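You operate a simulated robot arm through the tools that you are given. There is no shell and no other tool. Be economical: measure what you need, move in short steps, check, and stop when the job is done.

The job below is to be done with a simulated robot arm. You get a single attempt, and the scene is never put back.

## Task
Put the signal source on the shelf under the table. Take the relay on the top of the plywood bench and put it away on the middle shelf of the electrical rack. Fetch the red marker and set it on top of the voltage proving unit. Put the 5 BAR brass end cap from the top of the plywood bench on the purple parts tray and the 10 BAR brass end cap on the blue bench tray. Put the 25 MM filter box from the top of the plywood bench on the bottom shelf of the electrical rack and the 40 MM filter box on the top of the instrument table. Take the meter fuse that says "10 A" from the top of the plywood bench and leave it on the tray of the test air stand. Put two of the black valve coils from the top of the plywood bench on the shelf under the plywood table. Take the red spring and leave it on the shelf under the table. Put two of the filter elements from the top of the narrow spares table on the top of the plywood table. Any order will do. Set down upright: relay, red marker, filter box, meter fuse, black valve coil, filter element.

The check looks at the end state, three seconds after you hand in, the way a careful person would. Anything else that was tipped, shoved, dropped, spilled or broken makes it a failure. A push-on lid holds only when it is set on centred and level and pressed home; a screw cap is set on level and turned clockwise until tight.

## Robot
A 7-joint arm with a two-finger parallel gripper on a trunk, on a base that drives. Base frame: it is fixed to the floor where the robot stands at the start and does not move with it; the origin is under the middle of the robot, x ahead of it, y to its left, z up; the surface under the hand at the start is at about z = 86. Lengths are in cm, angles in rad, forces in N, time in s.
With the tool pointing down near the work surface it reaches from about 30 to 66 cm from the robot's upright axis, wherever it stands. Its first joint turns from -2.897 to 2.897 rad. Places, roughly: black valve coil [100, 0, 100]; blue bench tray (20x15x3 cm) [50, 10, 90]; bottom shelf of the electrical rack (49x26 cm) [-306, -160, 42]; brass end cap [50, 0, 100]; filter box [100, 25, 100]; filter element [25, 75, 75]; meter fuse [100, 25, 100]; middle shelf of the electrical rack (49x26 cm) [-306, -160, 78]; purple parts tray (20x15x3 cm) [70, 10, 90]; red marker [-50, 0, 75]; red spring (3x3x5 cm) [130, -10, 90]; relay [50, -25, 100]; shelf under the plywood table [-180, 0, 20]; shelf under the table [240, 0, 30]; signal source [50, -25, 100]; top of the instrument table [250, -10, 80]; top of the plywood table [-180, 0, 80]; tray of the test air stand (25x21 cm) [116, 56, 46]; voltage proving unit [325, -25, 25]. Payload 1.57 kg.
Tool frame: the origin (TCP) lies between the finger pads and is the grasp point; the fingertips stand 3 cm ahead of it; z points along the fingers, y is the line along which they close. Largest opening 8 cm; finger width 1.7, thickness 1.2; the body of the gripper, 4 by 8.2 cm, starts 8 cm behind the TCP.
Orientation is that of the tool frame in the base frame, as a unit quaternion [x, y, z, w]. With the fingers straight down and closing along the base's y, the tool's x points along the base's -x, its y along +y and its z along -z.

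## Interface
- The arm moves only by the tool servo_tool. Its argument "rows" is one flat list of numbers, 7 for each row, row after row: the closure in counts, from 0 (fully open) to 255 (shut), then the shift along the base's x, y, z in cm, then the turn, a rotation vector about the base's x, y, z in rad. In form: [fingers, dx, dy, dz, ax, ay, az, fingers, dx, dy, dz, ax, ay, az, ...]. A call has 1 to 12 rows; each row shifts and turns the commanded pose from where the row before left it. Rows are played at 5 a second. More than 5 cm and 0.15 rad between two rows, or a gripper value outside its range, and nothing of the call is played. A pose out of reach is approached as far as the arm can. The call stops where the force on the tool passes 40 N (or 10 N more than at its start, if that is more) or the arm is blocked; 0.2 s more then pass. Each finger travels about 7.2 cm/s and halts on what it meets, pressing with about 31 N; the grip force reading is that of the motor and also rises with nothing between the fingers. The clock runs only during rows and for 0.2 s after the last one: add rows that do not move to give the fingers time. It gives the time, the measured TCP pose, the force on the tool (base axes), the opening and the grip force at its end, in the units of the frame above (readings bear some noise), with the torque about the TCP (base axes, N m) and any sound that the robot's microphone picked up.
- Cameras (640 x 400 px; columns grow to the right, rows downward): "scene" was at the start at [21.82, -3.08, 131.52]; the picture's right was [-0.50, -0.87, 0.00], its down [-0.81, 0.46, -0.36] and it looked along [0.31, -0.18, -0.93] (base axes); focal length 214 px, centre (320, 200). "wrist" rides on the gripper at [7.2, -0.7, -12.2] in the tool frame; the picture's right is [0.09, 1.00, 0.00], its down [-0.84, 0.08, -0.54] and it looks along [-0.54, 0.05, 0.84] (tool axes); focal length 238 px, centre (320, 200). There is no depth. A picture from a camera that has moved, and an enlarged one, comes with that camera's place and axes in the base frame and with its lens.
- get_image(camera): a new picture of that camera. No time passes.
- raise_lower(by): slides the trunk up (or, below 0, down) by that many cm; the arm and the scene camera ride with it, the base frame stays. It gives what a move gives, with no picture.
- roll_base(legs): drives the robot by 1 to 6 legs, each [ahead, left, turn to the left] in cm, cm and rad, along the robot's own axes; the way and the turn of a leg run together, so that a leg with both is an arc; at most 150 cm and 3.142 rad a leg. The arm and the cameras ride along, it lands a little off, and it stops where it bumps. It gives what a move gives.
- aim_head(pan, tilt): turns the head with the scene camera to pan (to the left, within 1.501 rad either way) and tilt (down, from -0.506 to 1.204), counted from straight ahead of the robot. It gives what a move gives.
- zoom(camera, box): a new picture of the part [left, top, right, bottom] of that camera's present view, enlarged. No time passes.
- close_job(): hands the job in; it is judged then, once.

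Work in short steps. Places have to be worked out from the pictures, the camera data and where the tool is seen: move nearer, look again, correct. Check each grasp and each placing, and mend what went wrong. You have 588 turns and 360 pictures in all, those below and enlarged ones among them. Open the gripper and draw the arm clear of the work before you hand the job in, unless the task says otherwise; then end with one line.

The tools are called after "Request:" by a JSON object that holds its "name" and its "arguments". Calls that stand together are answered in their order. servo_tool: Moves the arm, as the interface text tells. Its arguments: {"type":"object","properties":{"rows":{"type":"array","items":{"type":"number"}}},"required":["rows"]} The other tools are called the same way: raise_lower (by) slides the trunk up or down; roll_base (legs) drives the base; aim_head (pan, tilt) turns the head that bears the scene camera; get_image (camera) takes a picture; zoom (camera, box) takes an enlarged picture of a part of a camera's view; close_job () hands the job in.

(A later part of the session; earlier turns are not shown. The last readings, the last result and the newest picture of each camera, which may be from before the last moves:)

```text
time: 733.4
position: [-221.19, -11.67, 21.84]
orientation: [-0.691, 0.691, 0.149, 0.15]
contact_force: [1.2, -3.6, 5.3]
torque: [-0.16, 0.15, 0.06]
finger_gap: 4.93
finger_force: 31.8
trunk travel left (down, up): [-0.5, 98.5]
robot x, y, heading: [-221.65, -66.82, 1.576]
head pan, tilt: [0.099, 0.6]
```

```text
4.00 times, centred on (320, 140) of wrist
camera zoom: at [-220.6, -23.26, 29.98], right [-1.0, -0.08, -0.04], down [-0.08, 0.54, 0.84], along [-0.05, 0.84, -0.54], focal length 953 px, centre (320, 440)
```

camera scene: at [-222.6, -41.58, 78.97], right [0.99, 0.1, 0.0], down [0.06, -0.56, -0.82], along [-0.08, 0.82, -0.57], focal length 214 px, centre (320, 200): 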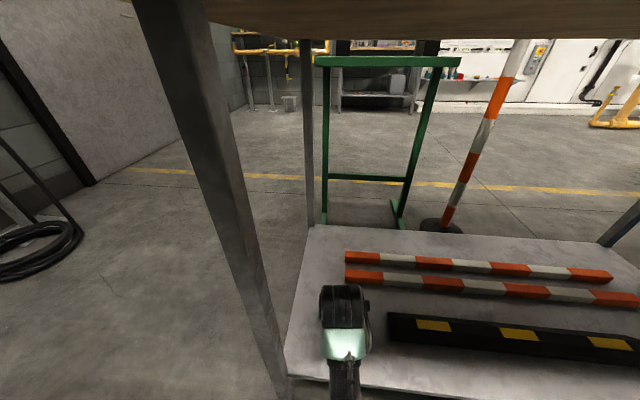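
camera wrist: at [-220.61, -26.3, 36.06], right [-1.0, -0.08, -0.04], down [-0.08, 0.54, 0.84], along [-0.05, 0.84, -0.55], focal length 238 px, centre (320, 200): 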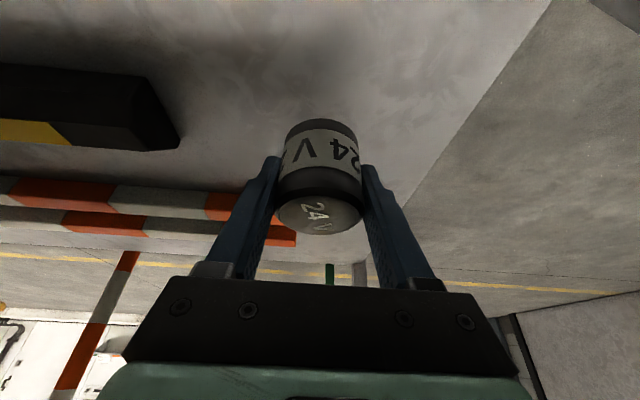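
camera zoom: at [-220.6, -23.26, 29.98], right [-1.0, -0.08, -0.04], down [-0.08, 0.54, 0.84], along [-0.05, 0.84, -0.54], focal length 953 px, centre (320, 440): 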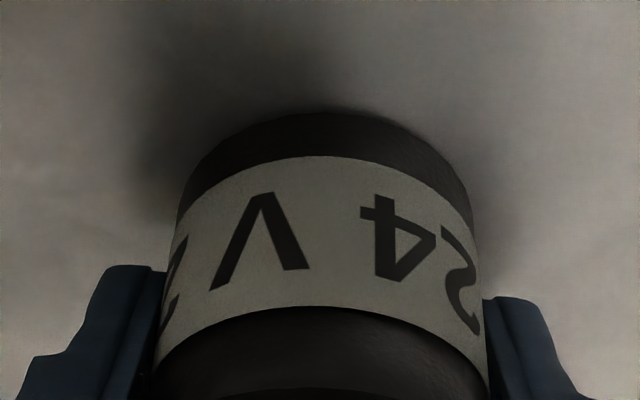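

Contact. Release and retreat.

Request:
{"name": "servo_tool", "arguments": {"rows": [200, 0, 0, 0, 0, 0, 0, 120, 0, 0, 0, 0, 0, 0, 40, 0, 0, 0, 0, 0, 0, 40, 0, 0, 0, 0, 0, 0, 40, 0, -1.2, 2.7, 0, 0, 0, 40, 0, -1.6, 3.6, 0, 0, 0, 40, 0, -3, 2, 0, 0, 0]}}

Request:
{"name": "get_image", "arguments": {"camera": "wrist"}}

```text
time: 735.0
position: [-221.14, -17.38, 29.84]
orientation: [0.692, -0.69, -0.147, -0.148]
contact_force: [0.9, 1.3, -0.6]
torque: [-0.01, -0.01, -0.04]
finger_gap: 6.73
finger_force: 0.1
trunk travel left (down, up): [-0.5, 98.5]
robot x, y, heading: [-221.54, -67.44, 1.575]
head pan, tilt: [0.099, 0.6]
```

```text
183 pictures are left
camera wrist: at [-220.56, -29.13, 38.12], right [-1.0, -0.08, -0.04], down [-0.08, 0.54, 0.84], along [-0.05, 0.84, -0.55], focal length 238 px, centre (320, 200)
```

wrist: 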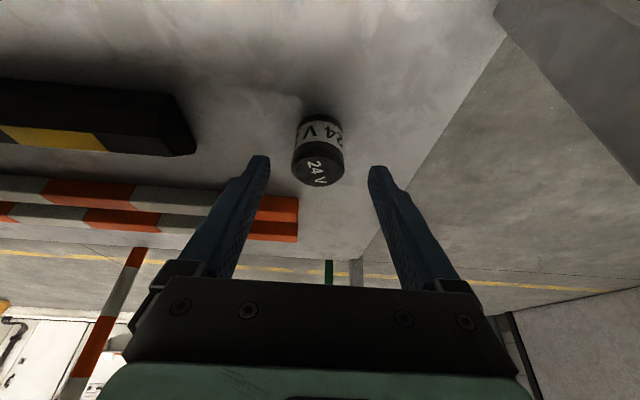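

Coil 1 stands upright on the shelf. Back out and fetch the 110 V coil.

Request:
{"name": "roll_base", "arguments": {"legs": [[-45, 0, 0]]}}

Request:
{"name": "raise_lower", "arguments": {"by": 40}}

Request:
{"name": "raise_lower", "arguments": {"by": 38}}

Request:
{"name": "servo_tool", "arguments": {"rows": [0, 0, 0, 4, 0, 0, 0, 0, 0, 0, 4, 0, 0, 0, 0, 0, 0, 4, 0, 0, 0, 0, 0, 0, 4, 0, 0, 0, 0, 0, 0, 4, 0, 0, 0]}}

Request:
{"name": "roll_base", "arguments": {"legs": [[0, -120, 0], [0, -120, 0], [0, -104, 0], [43, 0, 0]]}}

Request:
{"name": "raise_lower", "arguments": {"by": -20}}

Request:
{"name": "get_image", "arguments": {"camera": "wrist"}}

```text
time: 737.7
position: [-220.89, -62.26, 29.95]
orientation: [-0.691, 0.692, 0.147, 0.149]
contact_force: [0.7, -0.1, -0.2]
torque: [-0.02, 0.02, -0.02]
finger_gap: 6.74
finger_force: 0.1
trunk travel left (down, up): [-0.5, 98.5]
robot x, y, heading: [-221.54, -112.19, 1.568]
head pan, tilt: [0.099, 0.6]
```

```text
time: 741.5
position: [-220.92, -62.22, 69.93]
orientation: [-0.69, 0.692, 0.147, 0.15]
contact_force: [0.1, 0.4, 0.9]
torque: [-0.03, 0.03, -0.02]
finger_gap: 6.76
finger_force: 0.1
trunk travel left (down, up): [-40.5, 58.5]
robot x, y, heading: [-221.88, -112.19, 1.564]
head pan, tilt: [0.099, 0.6]
```

```text
time: 745.2
position: [-220.85, -62.22, 107.9]
orientation: [-0.69, 0.693, 0.147, 0.149]
contact_force: [0.3, 0.7, 0.8]
torque: [-0.03, -0.03, 0.0]
finger_gap: 6.74
finger_force: 0.1
trunk travel left (down, up): [-78.5, 20.5]
robot x, y, heading: [-221.47, -111.92, 1.568]
head pan, tilt: [0.099, 0.6]
```

```text
time: 746.4
position: [-221.59, -61.36, 124.04]
orientation: [-0.69, 0.693, 0.146, 0.149]
contact_force: [-0.1, 0.7, -0.5]
torque: [-0.01, 0.0, -0.03]
finger_gap: 8.0
finger_force: 0.0
out of reach, approached as far as the arm can: row 2, 3
trunk travel left (down, up): [-78.5, 20.5]
robot x, y, heading: [-221.42, -112.02, 1.57]
head pan, tilt: [0.099, 0.6]
```

```text
time: 765.2
position: [119.11, -18.43, 124.15]
orientation: [0.692, -0.69, -0.148, -0.149]
contact_force: [-0.1, 0.2, -1.3]
torque: [-0.01, 0.03, 0.05]
finger_gap: 8.0
finger_force: 0.1
trunk travel left (down, up): [-78.5, 20.5]
robot x, y, heading: [119.02, -69.08, 1.572]
head pan, tilt: [0.099, 0.6]
```

```text
time: 767.4
position: [119.1, -18.38, 104.12]
orientation: [0.692, -0.69, -0.148, -0.148]
contact_force: [0.6, 0.2, 0.0]
torque: [-0.02, 0.0, 0.01]
finger_gap: 8.02
finger_force: 0.1
trunk travel left (down, up): [-58.5, 40.5]
robot x, y, heading: [119.1, -69.1, 1.572]
head pan, tilt: [0.099, 0.6]
```

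```text
182 pictures are left
camera wrist: at [119.69, -30.07, 112.27], right [-1.0, -0.08, -0.04], down [-0.08, 0.54, 0.84], along [-0.05, 0.84, -0.55], focal length 238 px, centre (320, 200)
```

wrist: 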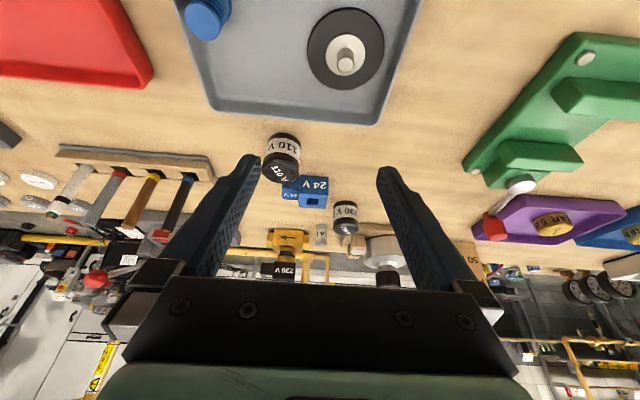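

110 V coil at ≈[123.9,-3.5]. Drive 10 cm closer, stand off and check.

Request:
{"name": "roll_base", "arguments": {"legs": [[10, 0, 0]]}}

Request:
{"name": "servo_tool", "arguments": {"rows": [0, 2.4, 0.4, -2.6, 0, 0, 0, 0, 2.4, 0.4, -2.6, 0, 0, 0]}}

Request:
{"name": "get_image", "arguments": {"camera": "wrist"}}

```text
time: 768.5
position: [119.09, -8.43, 104.07]
orientation: [0.691, -0.691, -0.149, -0.148]
contact_force: [0.8, -0.4, -1.1]
torque: [-0.01, 0.0, 0.01]
finger_gap: 8.01
finger_force: 0.1
trunk travel left (down, up): [-58.5, 40.5]
robot x, y, heading: [119.97, -59.1, 1.567]
head pan, tilt: [0.099, 0.6]
```

```text
time: 769.1
position: [124.12, -7.6, 99.03]
orientation: [0.692, -0.691, -0.147, -0.15]
contact_force: [-0.6, -0.5, -0.7]
torque: [0.0, -0.03, 0.04]
finger_gap: 8.04
finger_force: 0.1
trunk travel left (down, up): [-58.5, 40.5]
robot x, y, heading: [119.3, -59.24, 1.578]
head pan, tilt: [0.099, 0.6]
```

```text
181 pictures are left
camera wrist: at [124.53, -19.31, 107.05], right [-1.0, -0.08, -0.04], down [-0.08, 0.54, 0.84], along [-0.05, 0.84, -0.55], focal length 238 px, centre (320, 200)
```

wrist: 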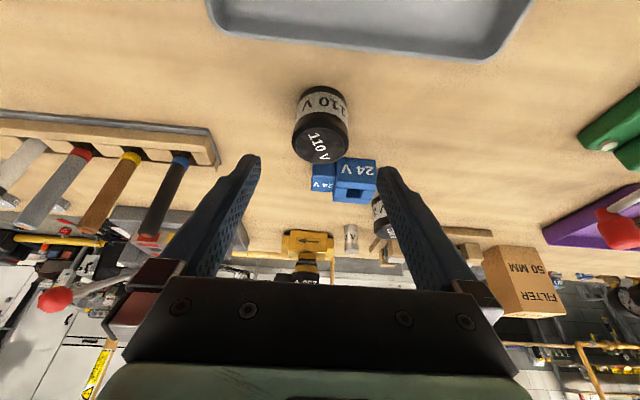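

Request:
{"name": "servo_tool", "arguments": {"rows": [0, -0.3, 1.4, -3.6, 0, 0, 0, 0, 0, 1.4, -3.4, 0, 0, 0, 0, 0, 0.8, -2.2, 0, 0, 0, 255, 0, 0, 0, 0, 0, 0, 255, 0, 0, 0, 0, 0, 0, 255, 0, 0, 0, 0, 0, 0, 255, 0, 0, 3, 0, 0, 0, 255, 0, 0, 4, 0, 0, 0, 255, 0, 0, 4, 0, 0, 0]}}

Request:
{"name": "get_image", "arguments": {"camera": "wrist"}}

```text
time: 771.1
position: [123.65, -4.1, 100.61]
orientation: [-0.691, 0.692, 0.146, 0.148]
contact_force: [0.2, 0.4, -2.6]
torque: [0.03, 0.0, -0.02]
finger_gap: 5.07
finger_force: 30.6
trunk travel left (down, up): [-58.5, 40.5]
robot x, y, heading: [118.91, -59.1, 1.576]
head pan, tilt: [0.099, 0.6]
```

```text
180 pictures are left
camera wrist: at [124.2, -15.69, 108.81], right [-1.0, -0.08, -0.04], down [-0.08, 0.54, 0.84], along [-0.05, 0.84, -0.55], focal length 238 px, centre (320, 200)
```

wrist: 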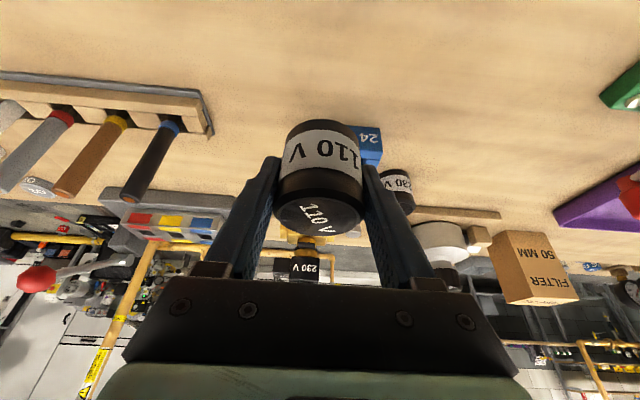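

Held. Return to the plywood table.

Request:
{"name": "raise_lower", "arguments": {"by": 28}}

Request:
{"name": "roll_base", "arguments": {"legs": [[-50, 0, 0], [0, 113, 0], [0, 113, 0], [0, 112, -0.006]]}}

Request:
{"name": "raise_lower", "arguments": {"by": -40}}

Request:
{"name": "raise_lower", "arguments": {"by": -40}}

Request:
{"name": "get_image", "arguments": {"camera": "wrist"}}

```text
time: 774.0
position: [123.54, -3.98, 128.64]
orientation: [-0.69, 0.692, 0.148, 0.149]
contact_force: [0.2, 0.0, -2.7]
torque: [0.0, 0.01, -0.05]
finger_gap: 5.03
finger_force: 31.1
trunk travel left (down, up): [-86.5, 12.5]
robot x, y, heading: [119.29, -59.17, 1.574]
head pan, tilt: [0.099, 0.6]
```

```text
time: 793.0
position: [-215.7, -55.93, 128.55]
orientation: [0.694, -0.689, -0.148, -0.148]
contact_force: [-0.3, 0.7, -3.8]
torque: [-0.02, 0.0, -0.01]
finger_gap: 5.04
finger_force: 31.2
trunk travel left (down, up): [-86.5, 12.5]
robot x, y, heading: [-219.75, -111.38, 1.582]
head pan, tilt: [0.099, 0.6]
```

```text
time: 796.9
position: [-215.74, -55.86, 88.62]
orientation: [0.693, -0.69, -0.147, -0.149]
contact_force: [-0.4, 0.4, -2.1]
torque: [-0.01, -0.03, 0.02]
finger_gap: 5.0
finger_force: 30.6
trunk travel left (down, up): [-46.5, 52.5]
robot x, y, heading: [-219.91, -111.02, 1.582]
head pan, tilt: [0.099, 0.6]
```

```text
time: 800.7
position: [-215.7, -55.99, 48.52]
orientation: [0.693, -0.689, -0.148, -0.148]
contact_force: [-0.6, 0.5, -2.8]
torque: [0.0, 0.04, 0.01]
finger_gap: 5.02
finger_force: 31.2
trunk travel left (down, up): [-6.5, 92.5]
robot x, y, heading: [-219.75, -111.34, 1.582]
head pan, tilt: [0.099, 0.6]
```

```text
179 pictures are left
camera wrist: at [-215.07, -67.63, 56.78], right [-1.0, -0.09, -0.04], down [-0.08, 0.54, 0.84], along [-0.05, 0.84, -0.55], focal length 238 px, centre (320, 200)
```

wrist: 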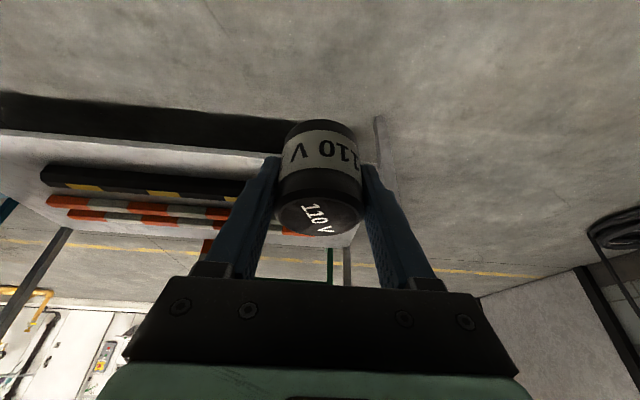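

Align to x≈-213 and lower to entry height.

Request:
{"name": "raise_lower", "arguments": {"by": -6}}

Request:
{"name": "servo_tool", "arguments": {"rows": [255, 0, -1, -4, 0, 0, 0, 255, 0, -1, -4, 0, 0, 0, 255, 0, -1, -4, 0, 0, 0, 255, 0, 0, -2, 0, 0, 0]}}

Request:
{"name": "roll_base", "arguments": {"legs": [[30, -2.5, -0.011]]}}

Request:
{"name": "get_image", "arguments": {"camera": "wrist"}}

Request:
{"name": "get_image", "arguments": {"camera": "scene"}}

```text
time: 801.7
position: [-215.68, -55.97, 42.6]
orientation: [0.694, -0.689, -0.147, -0.148]
contact_force: [0.2, 0.4, -3.1]
torque: [0.0, 0.02, 0.01]
finger_gap: 5.01
finger_force: 31.0
trunk travel left (down, up): [-0.5, 98.5]
robot x, y, heading: [-219.32, -111.19, 1.582]
head pan, tilt: [0.099, 0.6]
```

```text
time: 802.7
position: [-215.66, -59.03, 28.73]
orientation: [0.694, -0.689, -0.149, -0.148]
contact_force: [0.2, -0.4, -2.5]
torque: [-0.03, 0.01, 0.03]
finger_gap: 5.0
finger_force: 30.9
trunk travel left (down, up): [-0.5, 98.5]
robot x, y, heading: [-219.71, -111.11, 1.582]
head pan, tilt: [0.099, 0.6]
```

```text
time: 804.7
position: [-212.78, -29.04, 28.78]
orientation: [-0.691, 0.692, 0.148, 0.149]
contact_force: [-0.5, -0.6, -2.8]
torque: [0.0, 0.01, 0.05]
finger_gap: 5.0
finger_force: 31.1
trunk travel left (down, up): [-0.5, 98.5]
robot x, y, heading: [-217.09, -81.31, 1.57]
head pan, tilt: [0.099, 0.6]
```

```text
178 pictures are left
camera wrist: at [-212.4, -40.67, 36.9], right [-1.0, -0.08, -0.04], down [-0.08, 0.54, 0.84], along [-0.05, 0.84, -0.55], focal length 238 px, centre (320, 200)
```

wrist: 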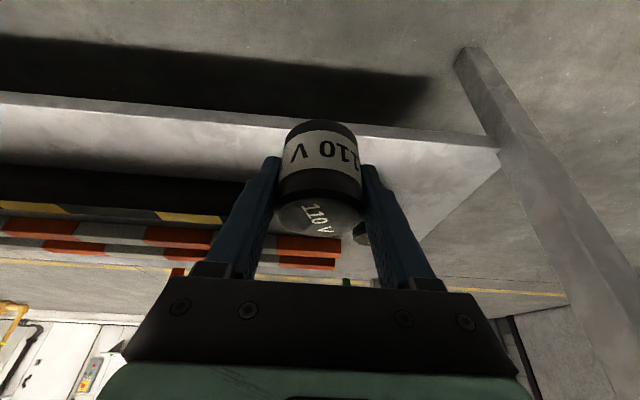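

```text
177 pictures are left
camera scene: at [-218.2, -55.66, 78.97], right [1.0, 0.1, 0.0], down [0.06, -0.56, -0.82], along [-0.08, 0.82, -0.57], focal length 214 px, centre (320, 200)
```

scene: 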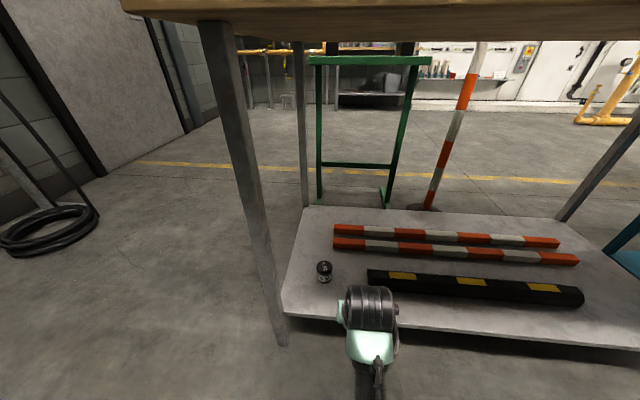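

Shelf front edge is at y≈-26; drive 9 cm in so the coil sits at y≈-20, and lower.

Request:
{"name": "roll_base", "arguments": {"legs": [[9.3, 0, 0]]}}

Request:
{"name": "servo_tool", "arguments": {"rows": [255, 0, 0, -2, 0, 0, 0, 255, 0, 0, -2, 0, 0, 0, 255, 0, 0, -1.5, 0, 0, 0]}}

Request:
{"name": "get_image", "arguments": {"camera": "wrist"}}

```text
time: 805.9
position: [-212.81, -19.85, 28.77]
orientation: [-0.691, 0.692, 0.148, 0.149]
contact_force: [-0.2, 0.7, -2.5]
torque: [-0.01, -0.02, -0.06]
finger_gap: 4.98
finger_force: 31.3
trunk travel left (down, up): [-0.5, 98.5]
robot x, y, heading: [-217.46, -72.13, 1.57]
head pan, tilt: [0.099, 0.6]
```

```text
time: 806.6
position: [-212.79, -19.81, 23.2]
orientation: [-0.691, 0.692, 0.148, 0.148]
contact_force: [0.4, 0.5, -2.5]
torque: [-0.02, 0.0, 0.0]
finger_gap: 5.01
finger_force: 30.9
trunk travel left (down, up): [-0.5, 98.5]
robot x, y, heading: [-217.31, -71.87, 1.572]
head pan, tilt: [0.099, 0.6]
```

```text
176 pictures are left
camera wrist: at [-212.38, -31.5, 31.36], right [-1.0, -0.08, -0.04], down [-0.08, 0.54, 0.84], along [-0.05, 0.84, -0.55], focal length 238 px, centre (320, 200)
```

wrist: 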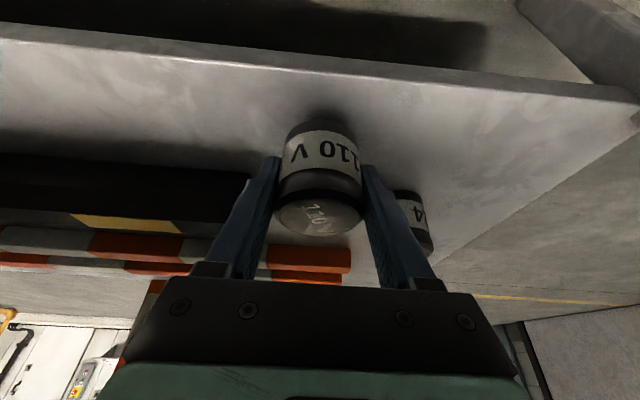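

Request:
{"name": "servo_tool", "arguments": {"rows": [255, 0, 0, -0.9, 0, 0, 0]}}

Request:
{"name": "servo_tool", "arguments": {"rows": [255, 0, 0, -0.5, 0, 0, 0]}}

```text
time: 807.0
position: [-212.85, -19.88, 22.3]
orientation: [-0.691, 0.692, 0.148, 0.149]
contact_force: [0.5, -1.2, -3.1]
torque: [0.03, -0.02, 0.03]
finger_gap: 4.99
finger_force: 31.2
trunk travel left (down, up): [-0.5, 98.5]
robot x, y, heading: [-217.38, -71.71, 1.569]
head pan, tilt: [0.099, 0.6]
```

```text
time: 807.5
position: [-212.84, -19.9, 21.94]
orientation: [-0.69, 0.692, 0.147, 0.15]
contact_force: [0.4, 0.3, -2.5]
torque: [0.0, -0.03, 0.0]
finger_gap: 5.01
finger_force: 31.4
trunk travel left (down, up): [-0.5, 98.5]
robot x, y, heading: [-217.41, -71.8, 1.573]
head pan, tilt: [0.099, 0.6]
```

Request:
{"name": "servo_tool", "arguments": {"rows": [255, 0, 0, -0.4, 0, 0, 0]}}

```text
time: 807.9
position: [-212.89, -19.8, 21.66]
orientation: [-0.69, 0.692, 0.149, 0.151]
contact_force: [0.9, -5.0, 16.1]
torque: [-0.43, 0.41, 0.18]
finger_gap: 4.99
finger_force: 31.5
trunk travel left (down, up): [-0.5, 98.5]
robot x, y, heading: [-216.99, -71.81, 1.571]
head pan, tilt: [0.099, 0.6]
```

Contact. Unload slightly, release, retreat and check.

Request:
{"name": "servo_tool", "arguments": {"rows": [255, 0, 0, 0.3, 0, 0, 0, 200, 0, 0, 0, 0, 0, 0, 120, 0, 0, 0, 0, 0, 0, 40, 0, 0, 0, 0, 0, 0, 40, 0, 0, 0, 0, 0, 0, 40, 0, -1.2, 2.7, 0, 0, 0, 40, 0, -1.6, 3.6, 0, 0, 0, 40, 0, -3, 2, 0, 0, 0]}}

Request:
{"name": "get_image", "arguments": {"camera": "wrist"}}

```text
time: 809.6
position: [-212.86, -25.81, 30.06]
orientation: [-0.691, 0.692, 0.148, 0.149]
contact_force: [-0.1, -0.4, 0.1]
torque: [0.0, -0.03, 0.03]
finger_gap: 6.75
finger_force: 0.0
trunk travel left (down, up): [-0.5, 98.5]
robot x, y, heading: [-217.36, -72.43, 1.572]
head pan, tilt: [0.099, 0.6]
```

```text
175 pictures are left
camera wrist: at [-212.38, -37.41, 38.22], right [-1.0, -0.08, -0.04], down [-0.08, 0.54, 0.84], along [-0.05, 0.84, -0.55], focal length 238 px, centre (320, 200)
```

wrist: 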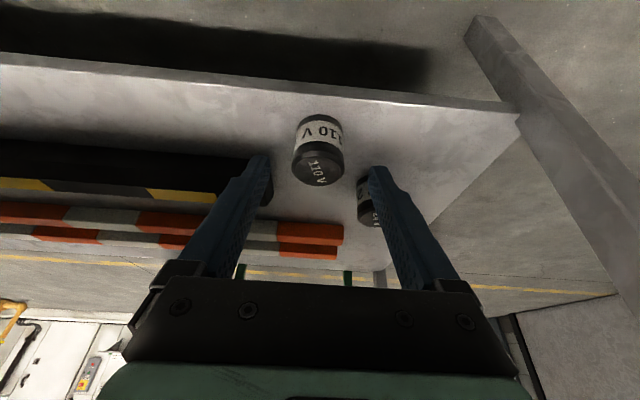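

Both coils stand on the shelf. Now the filter elements: back out, raise, drive to the bench and cross to the spares table's left side.

Request:
{"name": "roll_base", "arguments": {"legs": [[-40, 0, 0]]}}

Request:
{"name": "raise_lower", "arguments": {"by": 40}}

Request:
{"name": "raise_lower", "arguments": {"by": 40}}

Request:
{"name": "servo_tool", "arguments": {"rows": [0, 0, 1, 4, 0, 0, 0, 0, 0, 1, 4, 0, 0, 0, 0, 0, 1, 4, 0, 0, 0, 0, 0, 1, 4, 0, 0, 0, 0, 0, 0, 4, 0, 0, 0]}}

Request:
{"name": "roll_base", "arguments": {"legs": [[0, -130, 0], [0, -130, 0], [125, 0, 0], [125, 0, 0], [0, 0, 3.14]]}}

Request:
{"name": "aim_head", "arguments": {"pan": 0, "tilt": 0.8}}

Request:
{"name": "get_image", "arguments": {"camera": "scene"}}

```text
time: 812.2
position: [-212.83, -66.16, 29.91]
orientation: [-0.691, 0.692, 0.147, 0.149]
contact_force: [-0.1, 0.3, -0.4]
torque: [0.0, 0.02, -0.01]
finger_gap: 6.73
finger_force: 0.0
trunk travel left (down, up): [-0.5, 98.5]
robot x, y, heading: [-217.3, -112.62, 1.576]
head pan, tilt: [0.099, 0.6]
```

```text
time: 816.0
position: [-212.92, -66.15, 70.01]
orientation: [-0.691, 0.691, 0.148, 0.15]
contact_force: [-0.4, 0.2, 0.1]
torque: [0.01, 0.0, 0.0]
finger_gap: 6.75
finger_force: 0.0
trunk travel left (down, up): [-40.5, 58.5]
robot x, y, heading: [-217.07, -112.29, 1.571]
head pan, tilt: [0.099, 0.6]
```

```text
time: 819.8
position: [-213.02, -66.25, 110.09]
orientation: [-0.691, 0.692, 0.148, 0.149]
contact_force: [0.0, 0.2, 0.5]
torque: [-0.04, -0.03, 0.0]
finger_gap: 6.74
finger_force: 0.0
trunk travel left (down, up): [-80.5, 18.5]
robot x, y, heading: [-217.32, -112.12, 1.575]
head pan, tilt: [0.099, 0.6]
```

```text
time: 821.0
position: [-212.77, -62.27, 130.15]
orientation: [-0.69, 0.693, 0.147, 0.148]
contact_force: [-0.5, -0.9, 0.4]
torque: [0.0, 0.01, 0.02]
finger_gap: 8.01
finger_force: 0.0
out of reach, approached as far as the arm can: row 2
trunk travel left (down, up): [-80.5, 18.5]
robot x, y, heading: [-216.86, -112.52, 1.578]
head pan, tilt: [0.099, 0.6]
```

```text
time: 852.6
position: [37.62, 86.72, 130.07]
orientation: [0.713, 0.669, -0.154, 0.143]
contact_force: [0.2, -0.7, 0.4]
torque: [0.0, -0.01, -0.01]
finger_gap: 8.02
finger_force: 0.1
trunk travel left (down, up): [-80.5, 18.5]
robot x, y, heading: [45.1, 137.09, -1.633]
head pan, tilt: [0.099, 0.6]
```

```text
time: 853.4
position: [37.69, 86.72, 130.13]
orientation: [0.714, 0.668, -0.153, 0.142]
contact_force: [-0.7, 0.4, -0.4]
torque: [-0.05, -0.02, -0.01]
finger_gap: 8.0
finger_force: 0.1
trunk travel left (down, up): [-80.5, 18.5]
robot x, y, heading: [45.2, 136.48, -1.631]
head pan, tilt: [0.0, 0.799]
```

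```text
174 pictures are left
camera scene: at [43.7, 111.25, 157.3], right [-1.0, 0.06, 0.0], down [0.04, 0.72, -0.7], along [-0.04, -0.7, -0.72], focal length 214 px, centre (320, 200)
```

scene: 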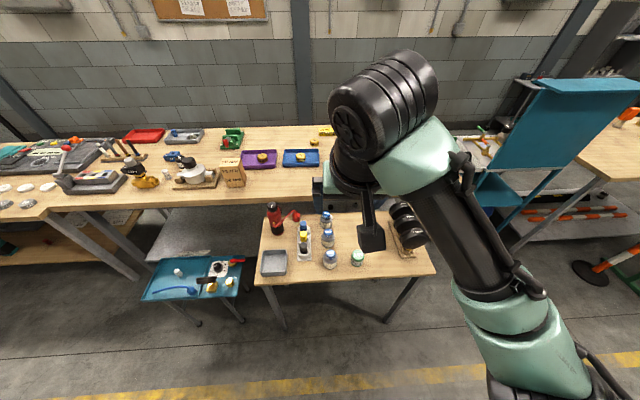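

Request:
{"name": "zoom", "arguments": {"camera": "scene", "box": [250, 190, 394, 280]}}

Request:
{"name": "get_image", "arguments": {"camera": "wrist"}}

```text
4.44 times, centred on (322, 235) of scene
camera zoom: at [43.7, 111.25, 157.3], right [-1.0, 0.06, 0.0], down [0.04, 0.72, -0.7], along [-0.04, -0.7, -0.72], focal length 953 px, centre (311, 44)
```

zoom: 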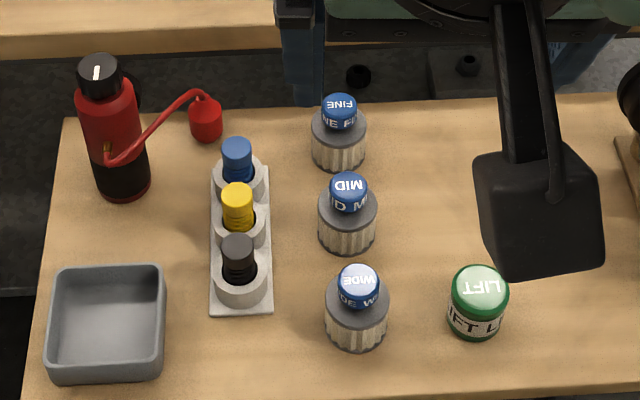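

```text
172 pictures are left
camera wrist: at [37.69, 98.21, 138.29], right [1.0, 0.02, -0.04], down [0.04, -0.55, 0.84], along [-0.01, -0.84, -0.55], focal length 238 px, centre (320, 200)
```

wrist: 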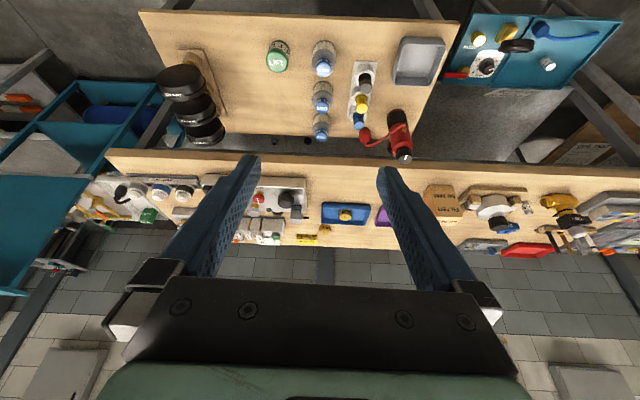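

Three filter elements FINE/MID/WIDE at x≈37, y≈50/60/70. Take WIDE first: drive 12 cm nearer, lower and look.

Request:
{"name": "roll_base", "arguments": {"legs": [[12, 0, 0.062]]}}

Request:
{"name": "raise_lower", "arguments": {"by": -33}}

Request:
{"name": "get_image", "arguments": {"camera": "wrist"}}

```text
time: 854.6
position: [40.41, 74.47, 130.2]
orientation: [0.693, 0.69, -0.149, 0.147]
contact_force: [-0.3, -0.6, 0.5]
torque: [-0.01, 0.01, 0.02]
finger_gap: 8.01
finger_force: 0.1
trunk travel left (down, up): [-80.5, 18.5]
robot x, y, heading: [45.24, 124.88, -1.571]
head pan, tilt: [0.0, 0.799]
```

```text
time: 857.9
position: [40.38, 74.33, 97.1]
orientation: [0.692, 0.69, -0.149, 0.148]
contact_force: [-1.1, 0.2, -1.0]
torque: [0.01, -0.03, -0.01]
finger_gap: 8.01
finger_force: 0.0
trunk travel left (down, up): [-47.5, 51.5]
robot x, y, heading: [44.81, 124.54, -1.571]
head pan, tilt: [0.0, 0.799]
```

```text
171 pictures are left
camera wrist: at [39.66, 85.89, 105.29], right [1.0, 0.08, -0.04], down [0.08, -0.54, 0.84], along [0.05, -0.84, -0.55], focal length 238 px, centre (320, 200)
```

wrist: 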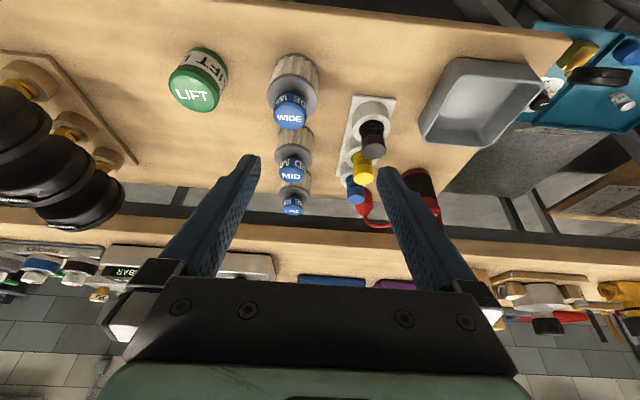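

WIDE ≈[36.7,68.1]. Move to stand-off and refine.

Request:
{"name": "servo_tool", "arguments": {"rows": [25, -1.2, -0.7, -3, 0, 0, 0, 25, -1.2, -0.7, -3, 0, 0, 0, 25, -1.3, -0.7, -3, 0, 0, 0]}}

Request:
{"name": "get_image", "arguments": {"camera": "wrist"}}

```text
time: 858.7
position: [36.54, 72.35, 88.11]
orientation: [0.692, 0.69, -0.149, 0.148]
contact_force: [-0.6, 0.7, 0.1]
torque: [0.01, -0.02, -0.01]
finger_gap: 7.22
finger_force: 0.1
trunk travel left (down, up): [-47.5, 51.5]
robot x, y, heading: [44.99, 124.93, -1.571]
head pan, tilt: [0.0, 0.799]
```

```text
170 pictures are left
camera wrist: at [35.88, 83.87, 96.22], right [1.0, 0.08, -0.04], down [0.08, -0.54, 0.84], along [0.04, -0.84, -0.55], focal length 238 px, centre (320, 200)
```

wrist: 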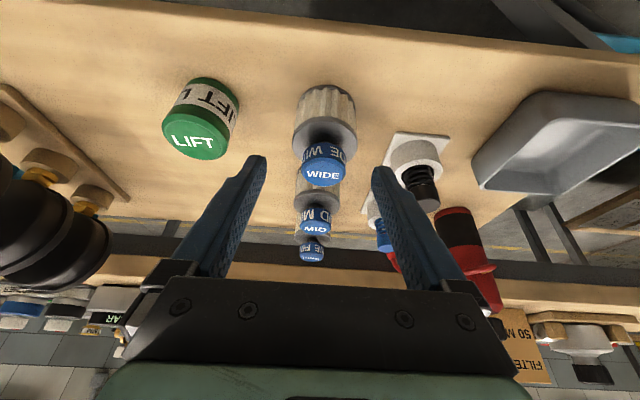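

Aligned. Approach, grip and lift.

Request:
{"name": "servo_tool", "arguments": {"rows": [25, 0, -1.6, -3.5, 0, 0, 0, 25, 0, -1.5, -3.3, 0, 0, 0, 25, 0, -1.0, -2.0, 0, 0, 0]}}

Request:
{"name": "get_image", "arguments": {"camera": "wrist"}}

```text
time: 859.5
position: [36.66, 68.24, 79.27]
orientation: [0.692, 0.69, -0.15, 0.148]
contact_force: [0.1, 0.1, -0.4]
torque: [-0.01, 0.01, -0.02]
finger_gap: 7.2
finger_force: 0.1
trunk travel left (down, up): [-47.5, 51.5]
robot x, y, heading: [45.0, 124.7, -1.573]
head pan, tilt: [0.0, 0.799]
```

```text
169 pictures are left
camera wrist: at [35.88, 79.71, 87.41], right [1.0, 0.08, -0.04], down [0.08, -0.54, 0.84], along [0.05, -0.84, -0.55], focal length 238 px, centre (320, 200)
```

wrist: 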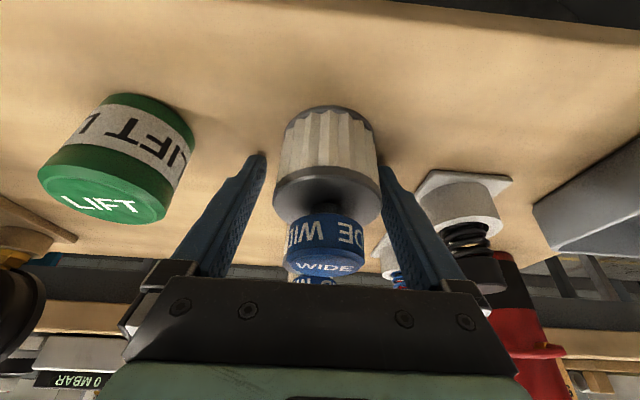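

Request:
{"name": "servo_tool", "arguments": {"rows": [255, 0.2, 0, 0, 0, 0, 0, 255, 0, 0, 0, 0, 0, 0, 255, 0, 0, 0, 0, 0, 0, 255, 0, 0, 3, 0, 0, 0, 255, 0, 0, 4, 0, 0, 0, 255, 0, 0, 4, 0, 0, 0]}}

Request:
{"name": "get_image", "arguments": {"camera": "wrist"}}

```text
time: 860.9
position: [36.94, 68.2, 90.34]
orientation: [0.693, 0.69, -0.149, 0.147]
contact_force: [0.8, 0.1, -0.3]
torque: [-0.01, 0.0, 0.0]
finger_gap: 5.66
finger_force: 31.0
trunk travel left (down, up): [-47.5, 51.5]
robot x, y, heading: [44.84, 124.71, -1.571]
head pan, tilt: [0.0, 0.799]
```

```text
168 pictures are left
camera wrist: at [36.14, 79.74, 98.48], right [1.0, 0.08, -0.04], down [0.08, -0.54, 0.84], along [0.05, -0.84, -0.55], focal length 238 px, centre (320, 200)
```

wrist: 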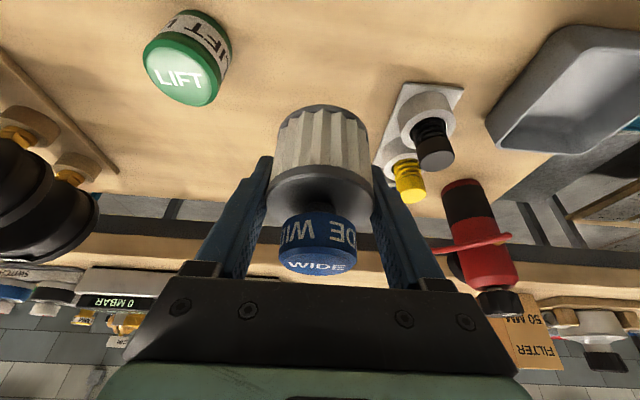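

Held upright. Raise, cross back over the bench to the south aisle, and go to the plywood table.

Request:
{"name": "raise_lower", "arguments": {"by": 38}}

Request:
{"name": "roll_base", "arguments": {"legs": [[115, 0, 0], [115, 0, 0], [0, 0, -3.14], [0, 90, 0], [0, 85, 0]]}}

Request:
{"name": "get_image", "arguments": {"camera": "scene"}}

Request:
{"name": "get_image", "arguments": {"camera": "wrist"}}

```text
time: 864.5
position: [36.79, 68.21, 128.17]
orientation: [0.693, 0.69, -0.149, 0.147]
contact_force: [-0.4, 0.6, -1.5]
torque: [-0.03, -0.01, -0.01]
finger_gap: 5.68
finger_force: 30.7
trunk travel left (down, up): [-85.5, 13.5]
robot x, y, heading: [45.04, 124.81, -1.567]
head pan, tilt: [0.0, 0.799]
```

```text
time: 891.6
position: [-124.12, -48.14, 128.3]
orientation: [-0.688, 0.695, 0.147, 0.15]
contact_force: [-1.3, -0.2, -1.0]
torque: [0.02, 0.03, 0.0]
finger_gap: 5.71
finger_force: 31.0
trunk travel left (down, up): [-85.5, 13.5]
robot x, y, heading: [-132.39, -104.71, 1.568]
head pan, tilt: [0.0, 0.799]
```

```text
167 pictures are left
camera scene: at [-132.38, -79.82, 162.29], right [1.0, -0.01, 0.0], down [-0.01, -0.72, -0.7], along [0.01, 0.7, -0.72], focal length 214 px, centre (320, 200)
```

scene: 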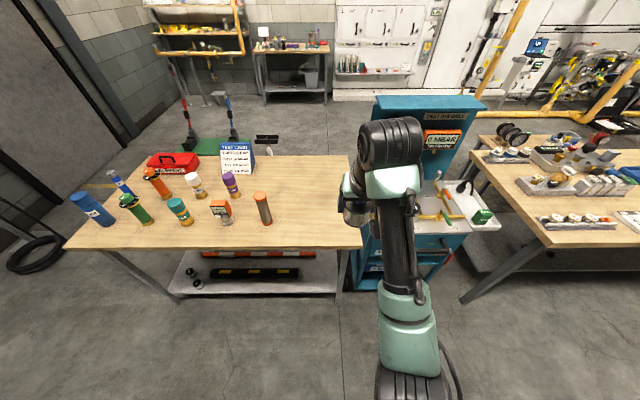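

```text
166 pictures are left
camera wrist: at [-123.7, -59.87, 136.42], right [-1.0, -0.07, -0.04], down [-0.07, 0.54, 0.84], along [-0.04, 0.84, -0.55], focal length 238 px, centre (320, 200)
```

wrist: 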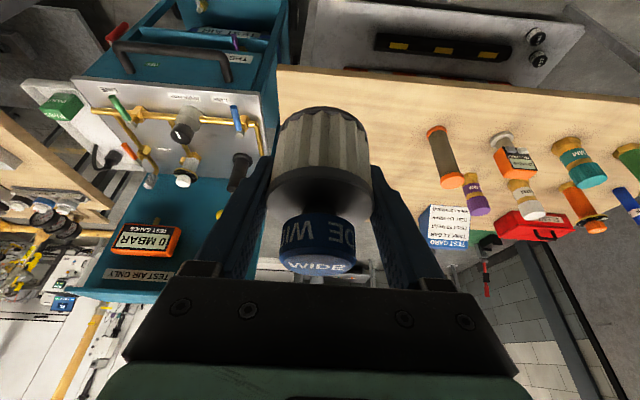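

Right part of the plywood table top is free. Drive in to set the element near [-129,-5].

Request:
{"name": "roll_base", "arguments": {"legs": [[43, 5, 0]]}}

Request:
{"name": "raise_lower", "arguments": {"by": -38}}

Request:
{"name": "get_image", "arguments": {"camera": "wrist"}}

Request:
{"name": "get_image", "arguments": {"camera": "scene"}}

```text
time: 894.3
position: [-128.72, -5.18, 128.24]
orientation: [-0.687, 0.695, 0.147, 0.15]
contact_force: [0.7, 0.6, -1.2]
torque: [0.01, 0.0, 0.04]
finger_gap: 5.71
finger_force: 31.1
trunk travel left (down, up): [-85.5, 13.5]
robot x, y, heading: [-137.31, -61.69, 1.563]
head pan, tilt: [0.0, 0.799]
```

```text
time: 898.0
position: [-128.7, -5.24, 90.29]
orientation: [-0.688, 0.695, 0.147, 0.15]
contact_force: [-0.6, 0.3, -0.9]
torque: [0.01, -0.04, -0.01]
finger_gap: 5.72
finger_force: 31.1
trunk travel left (down, up): [-47.5, 51.5]
robot x, y, heading: [-137.16, -61.85, 1.565]
head pan, tilt: [0.0, 0.799]
```

```text
165 pictures are left
camera wrist: at [-128.31, -16.84, 98.43], right [-1.0, -0.07, -0.04], down [-0.07, 0.54, 0.84], along [-0.04, 0.84, -0.55], focal length 238 px, centre (320, 200)
```

wrist: 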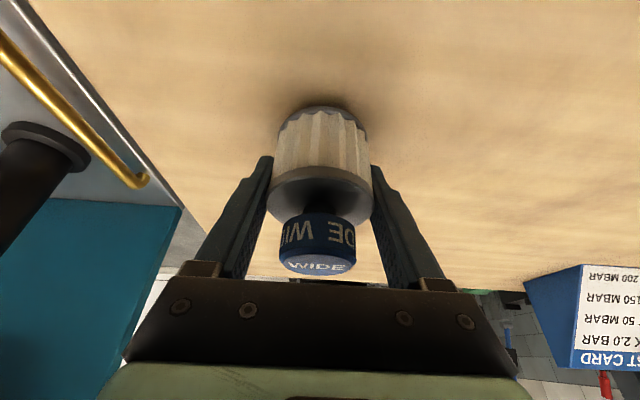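

```text
164 pictures are left
camera scene: at [-137.01, -36.79, 124.29], right [1.0, -0.01, 0.0], down [-0.01, -0.72, -0.7], along [0.01, 0.7, -0.72], focal length 214 px, centre (320, 200)
```

scene: 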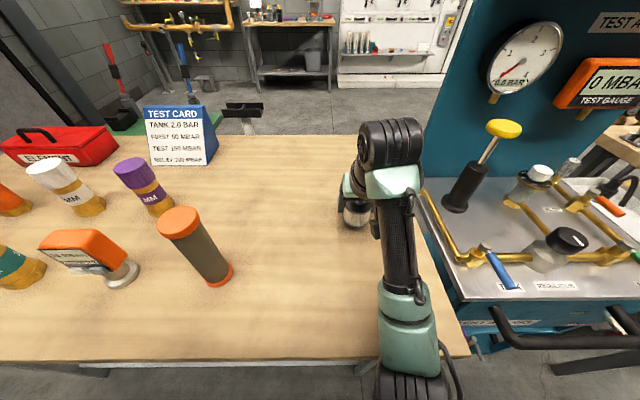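

Lower in small steps to contact.

Request:
{"name": "servo_tool", "arguments": {"rows": [255, 0, 0, -2.5, 0, 0, 0, 255, 0, 0, -2.2, 0, 0, 0]}}

Request:
{"name": "servo_tool", "arguments": {"rows": [255, 0, 0, -0.6, 0, 0, 0]}}

Request:
{"name": "servo_tool", "arguments": {"rows": [255, 0, 0, -0.5, 0, 0, 0]}}

```text
time: 898.5
position: [-128.66, -4.84, 87.93]
orientation: [-0.686, 0.692, 0.158, 0.162]
contact_force: [-0.6, -4.4, 16.5]
torque: [-0.62, 0.24, 0.05]
finger_gap: 5.71
finger_force: 31.0
trunk travel left (down, up): [-47.5, 51.5]
robot x, y, heading: [-137.19, -61.71, 1.561]
head pan, tilt: [0.0, 0.799]
stopped in row 2: the force on the tool passed its limit at 51 N (the readings are from after the stop); the commanded pose is now the measured one
```

```text
time: 899.0
position: [-128.69, -4.67, 88.08]
orientation: [-0.684, 0.69, 0.164, 0.17]
contact_force: [-1.1, -1.4, 14.4]
torque: [-0.51, 0.13, 0.02]
finger_gap: 5.71
finger_force: 30.8
trunk travel left (down, up): [-47.5, 51.5]
robot x, y, heading: [-137.43, -61.75, 1.561]
head pan, tilt: [0.0, 0.799]
stopped in row 1: the force on the tool passed its limit at 42 N (the readings are from after the stop); the commanded pose is now the measured one
```

```text
time: 899.6
position: [-128.66, -4.49, 88.16]
orientation: [-0.683, 0.689, 0.169, 0.176]
contact_force: [-1.2, -1.6, 14.7]
torque: [-0.5, 0.14, 0.03]
finger_gap: 5.7
finger_force: 31.2
trunk travel left (down, up): [-47.5, 51.5]
robot x, y, heading: [-137.27, -61.55, 1.564]
head pan, tilt: [0.0, 0.799]
stopped in row 1: the force on the tool passed its limit at 41 N (the readings are from after the stop); the commanded pose is now the measured one
```

Touched sooner than expected and the tool got pushed out of pitch. Lift 1.5 cm, restore pitch and inspect.

Request:
{"name": "servo_tool", "arguments": {"rows": [255, 0, 0, 1.5, 0, 0, 0, 255, 0, 0, 0, -0.07, 0, 0]}}

Request:
{"name": "get_image", "arguments": {"camera": "wrist"}}

Request:
{"name": "zoom", "arguments": {"camera": "scene", "box": [310, 170, 430, 250]}}

```text
time: 900.2
position: [-128.67, -4.47, 89.1]
orientation: [-0.689, 0.695, 0.142, 0.148]
contact_force: [0.4, 0.2, -1.1]
torque: [-0.02, 0.02, -0.01]
finger_gap: 5.7
finger_force: 31.2
trunk travel left (down, up): [-47.5, 51.5]
robot x, y, heading: [-137.2, -61.45, 1.565]
head pan, tilt: [0.0, 0.799]
```

```text
163 pictures are left
camera wrist: at [-128.24, -16.0, 97.48], right [-1.0, -0.07, -0.04], down [-0.08, 0.55, 0.83], along [-0.04, 0.83, -0.55], focal length 238 px, centre (320, 200)
```

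wrist: 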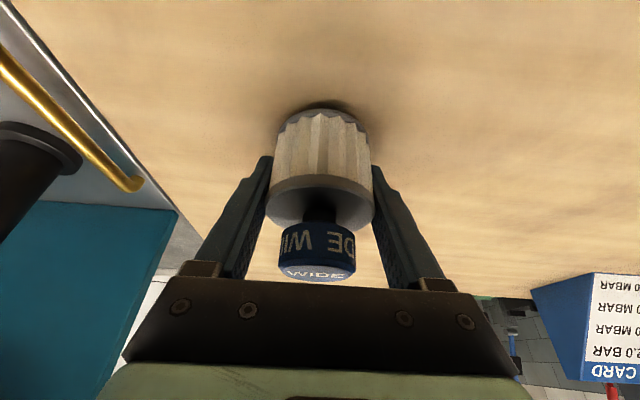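

```text
5.00 times, centred on (370, 210) of scene
camera zoom: at [-137.02, -36.75, 124.27], right [1.0, -0.01, 0.0], down [-0.01, -0.72, -0.7], along [0.01, 0.7, -0.72], focal length 1072 px, centre (70, 150)
```

zoom: 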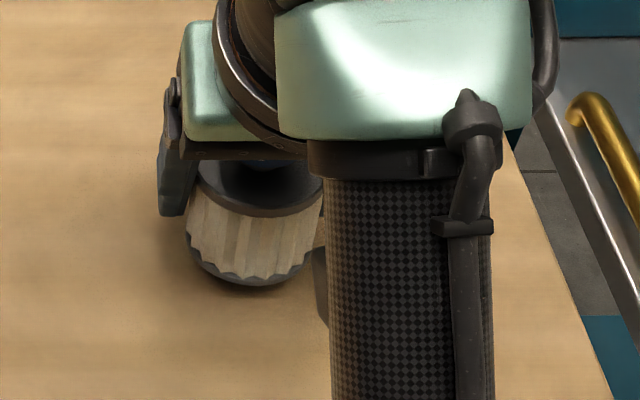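

The element rotated slightly in the grip while pressed flat; so restore the pitch at which it was flat (+0.07) and lower gently.

Request:
{"name": "servo_tool", "arguments": {"rows": [255, 0, 0, 0, 0.07, 0, 0, 255, 0, 0, -0.5, 0, 0, 0]}}

Request:
{"name": "zoom", "arguments": {"camera": "wrist", "box": [220, 80, 420, 205]}}

```text
time: 900.8
position: [-128.6, -4.34, 88.78]
orientation: [-0.683, 0.69, 0.167, 0.173]
contact_force: [0.8, 0.3, -1.1]
torque: [0.01, 0.0, -0.02]
finger_gap: 5.68
finger_force: 31.4
trunk travel left (down, up): [-47.5, 51.5]
robot x, y, heading: [-137.51, -61.71, 1.556]
head pan, tilt: [0.0, 0.799]
```

```text
3.20 times, centred on (320, 142) of wrist
camera zoom: at [-128.24, -16.55, 96.2], right [-1.0, -0.07, -0.05], down [-0.08, 0.49, 0.87], along [-0.04, 0.87, -0.49], focal length 763 px, centre (320, 384)
```

zoom: 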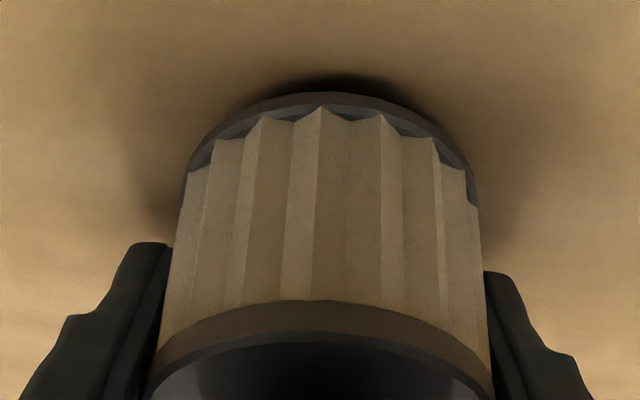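

Lower a little more in single small steps.

Request:
{"name": "servo_tool", "arguments": {"rows": [255, 0, 0, -0.4, 0, 0, 0]}}

```text
time: 901.2
position: [-128.64, -4.38, 88.27]
orientation: [-0.684, 0.689, 0.167, 0.173]
contact_force: [-0.4, -0.2, -1.2]
torque: [0.0, 0.0, 0.02]
finger_gap: 5.7
finger_force: 30.7
trunk travel left (down, up): [-47.5, 51.5]
robot x, y, heading: [-137.15, -61.59, 1.562]
head pan, tilt: [0.0, 0.799]
```

Request:
{"name": "servo_tool", "arguments": {"rows": [255, 0, 0, -0.3, 0, 0, 0]}}

Request:
{"name": "servo_tool", "arguments": {"rows": [255, 0, 0, -0.15, 0, 0, 0]}}

```text
time: 901.6
position: [-128.55, -4.42, 88.09]
orientation: [-0.682, 0.691, 0.166, 0.174]
contact_force: [0.4, -0.2, -1.1]
torque: [-0.02, 0.02, 0.02]
finger_gap: 5.71
finger_force: 30.9
trunk travel left (down, up): [-47.5, 51.5]
robot x, y, heading: [-136.95, -61.64, 1.555]
head pan, tilt: [0.0, 0.799]
```

```text
time: 902.0
position: [-128.61, -4.36, 88.03]
orientation: [-0.682, 0.69, 0.168, 0.174]
contact_force: [0.1, 0.4, 6.4]
torque: [-0.01, 0.18, -0.01]
finger_gap: 5.66
finger_force: 30.9
trunk travel left (down, up): [-47.5, 51.5]
robot x, y, heading: [-136.88, -61.25, 1.565]
head pan, tilt: [0.0, 0.799]
```

Flat contact (no pitch torque). Release and retreat straight along the approach.

Request:
{"name": "servo_tool", "arguments": {"rows": [200, 0, 0, 0, 0, 0, 0, 120, 0, 0, 0, 0, 0, 0, 0, 0, 0, 0, 0, 0, 0, 0, 0, 0, 0, 0, 0, 0, 0, 0, 0, 0, 0, 0, 0, 0, 0, -1.4, 2.6, 0, 0, 0, 0, 0, -1.9, 3.5, 0, 0, 0, 0, 0, -1.9, 3.5, 0, 0, 0]}}

Request:
{"name": "get_image", "arguments": {"camera": "wrist"}}

```text
time: 903.8
position: [-128.67, -9.83, 97.45]
orientation: [-0.683, 0.69, 0.166, 0.172]
contact_force: [0.3, 0.0, -0.1]
torque: [0.01, -0.04, 0.02]
finger_gap: 8.0
finger_force: 0.0
trunk travel left (down, up): [-47.5, 51.5]
robot x, y, heading: [-137.47, -61.66, 1.561]
head pan, tilt: [0.0, 0.799]
```

```text
160 pictures are left
camera wrist: at [-128.26, -21.96, 104.87], right [-1.0, -0.07, -0.05], down [-0.08, 0.49, 0.87], along [-0.04, 0.87, -0.49], focal length 238 px, centre (320, 200)
```

wrist: 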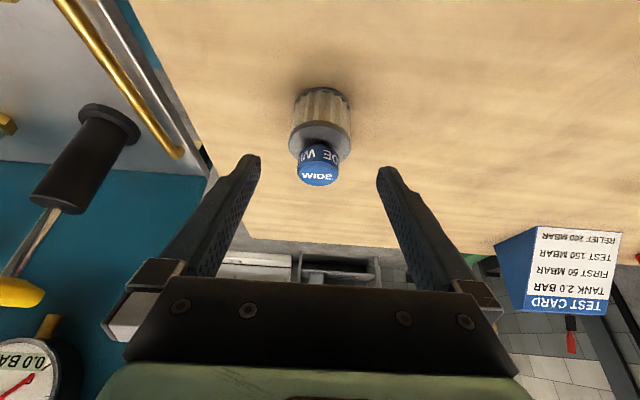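

WIDE stands on the plywood table. Now fetch MID by the same route.

Request:
{"name": "raise_lower", "arguments": {"by": 33}}

Request:
{"name": "roll_base", "arguments": {"legs": [[-45, 0, 0], [0, -90, 0], [0, -90, 0], [115, 0, 0], [115, 0, 0], [0, 0, 3.14]]}}

Request:
{"name": "raise_lower", "arguments": {"by": -34}}

Request:
{"name": "get_image", "arguments": {"camera": "wrist"}}

Request:
{"name": "get_image", "arguments": {"camera": "scene"}}

```text
time: 907.1
position: [-128.54, -9.72, 130.49]
orientation: [-0.683, 0.689, 0.166, 0.174]
contact_force: [0.5, 0.4, -0.5]
torque: [0.01, -0.01, 0.03]
finger_gap: 7.98
finger_force: 0.1
trunk travel left (down, up): [-80.5, 18.5]
robot x, y, heading: [-137.16, -61.62, 1.561]
head pan, tilt: [0.0, 0.799]
```

```text
time: 936.7
position: [32.98, 69.13, 130.36]
orientation: [0.689, 0.684, -0.173, 0.167]
contact_force: [-0.2, 0.1, -0.4]
torque: [-0.03, 0.0, 0.03]
finger_gap: 8.01
finger_force: 0.1
trunk travel left (down, up): [-80.5, 18.5]
robot x, y, heading: [41.63, 120.81, -1.573]
head pan, tilt: [0.0, 0.799]
```

```text
time: 940.0
position: [32.94, 69.11, 96.55]
orientation: [0.688, 0.685, -0.172, 0.167]
contact_force: [0.5, 0.0, 0.2]
torque: [-0.01, 0.0, 0.01]
finger_gap: 7.99
finger_force: 0.0
trunk travel left (down, up): [-46.5, 52.5]
robot x, y, heading: [41.25, 120.9, -1.576]
head pan, tilt: [0.0, 0.799]
```

```text
159 pictures are left
camera wrist: at [32.32, 81.19, 103.88], right [1.0, 0.07, -0.05], down [0.08, -0.49, 0.87], along [0.04, -0.87, -0.49], focal length 238 px, centre (320, 200)
```

wrist: 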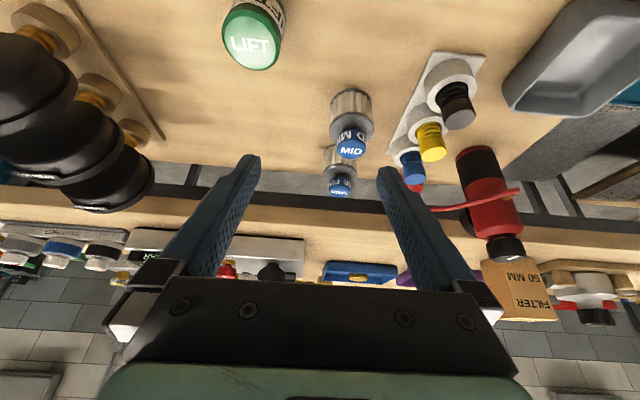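

```text
158 pictures are left
camera scene: at [41.18, 95.67, 123.29], right [-1.0, 0.0, 0.0], down [0.0, 0.72, -0.7], along [0.0, -0.7, -0.72], focal length 214 px, centre (320, 200)
```

scene: 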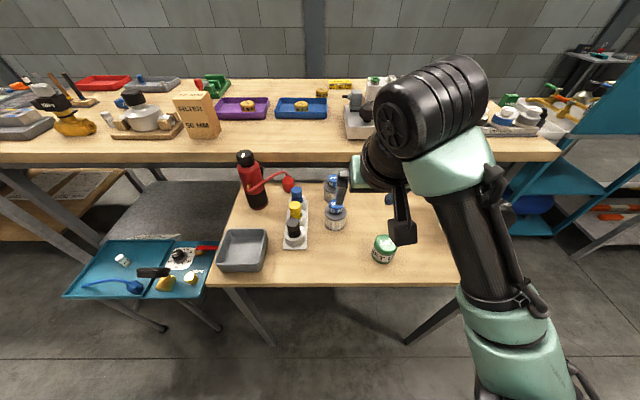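

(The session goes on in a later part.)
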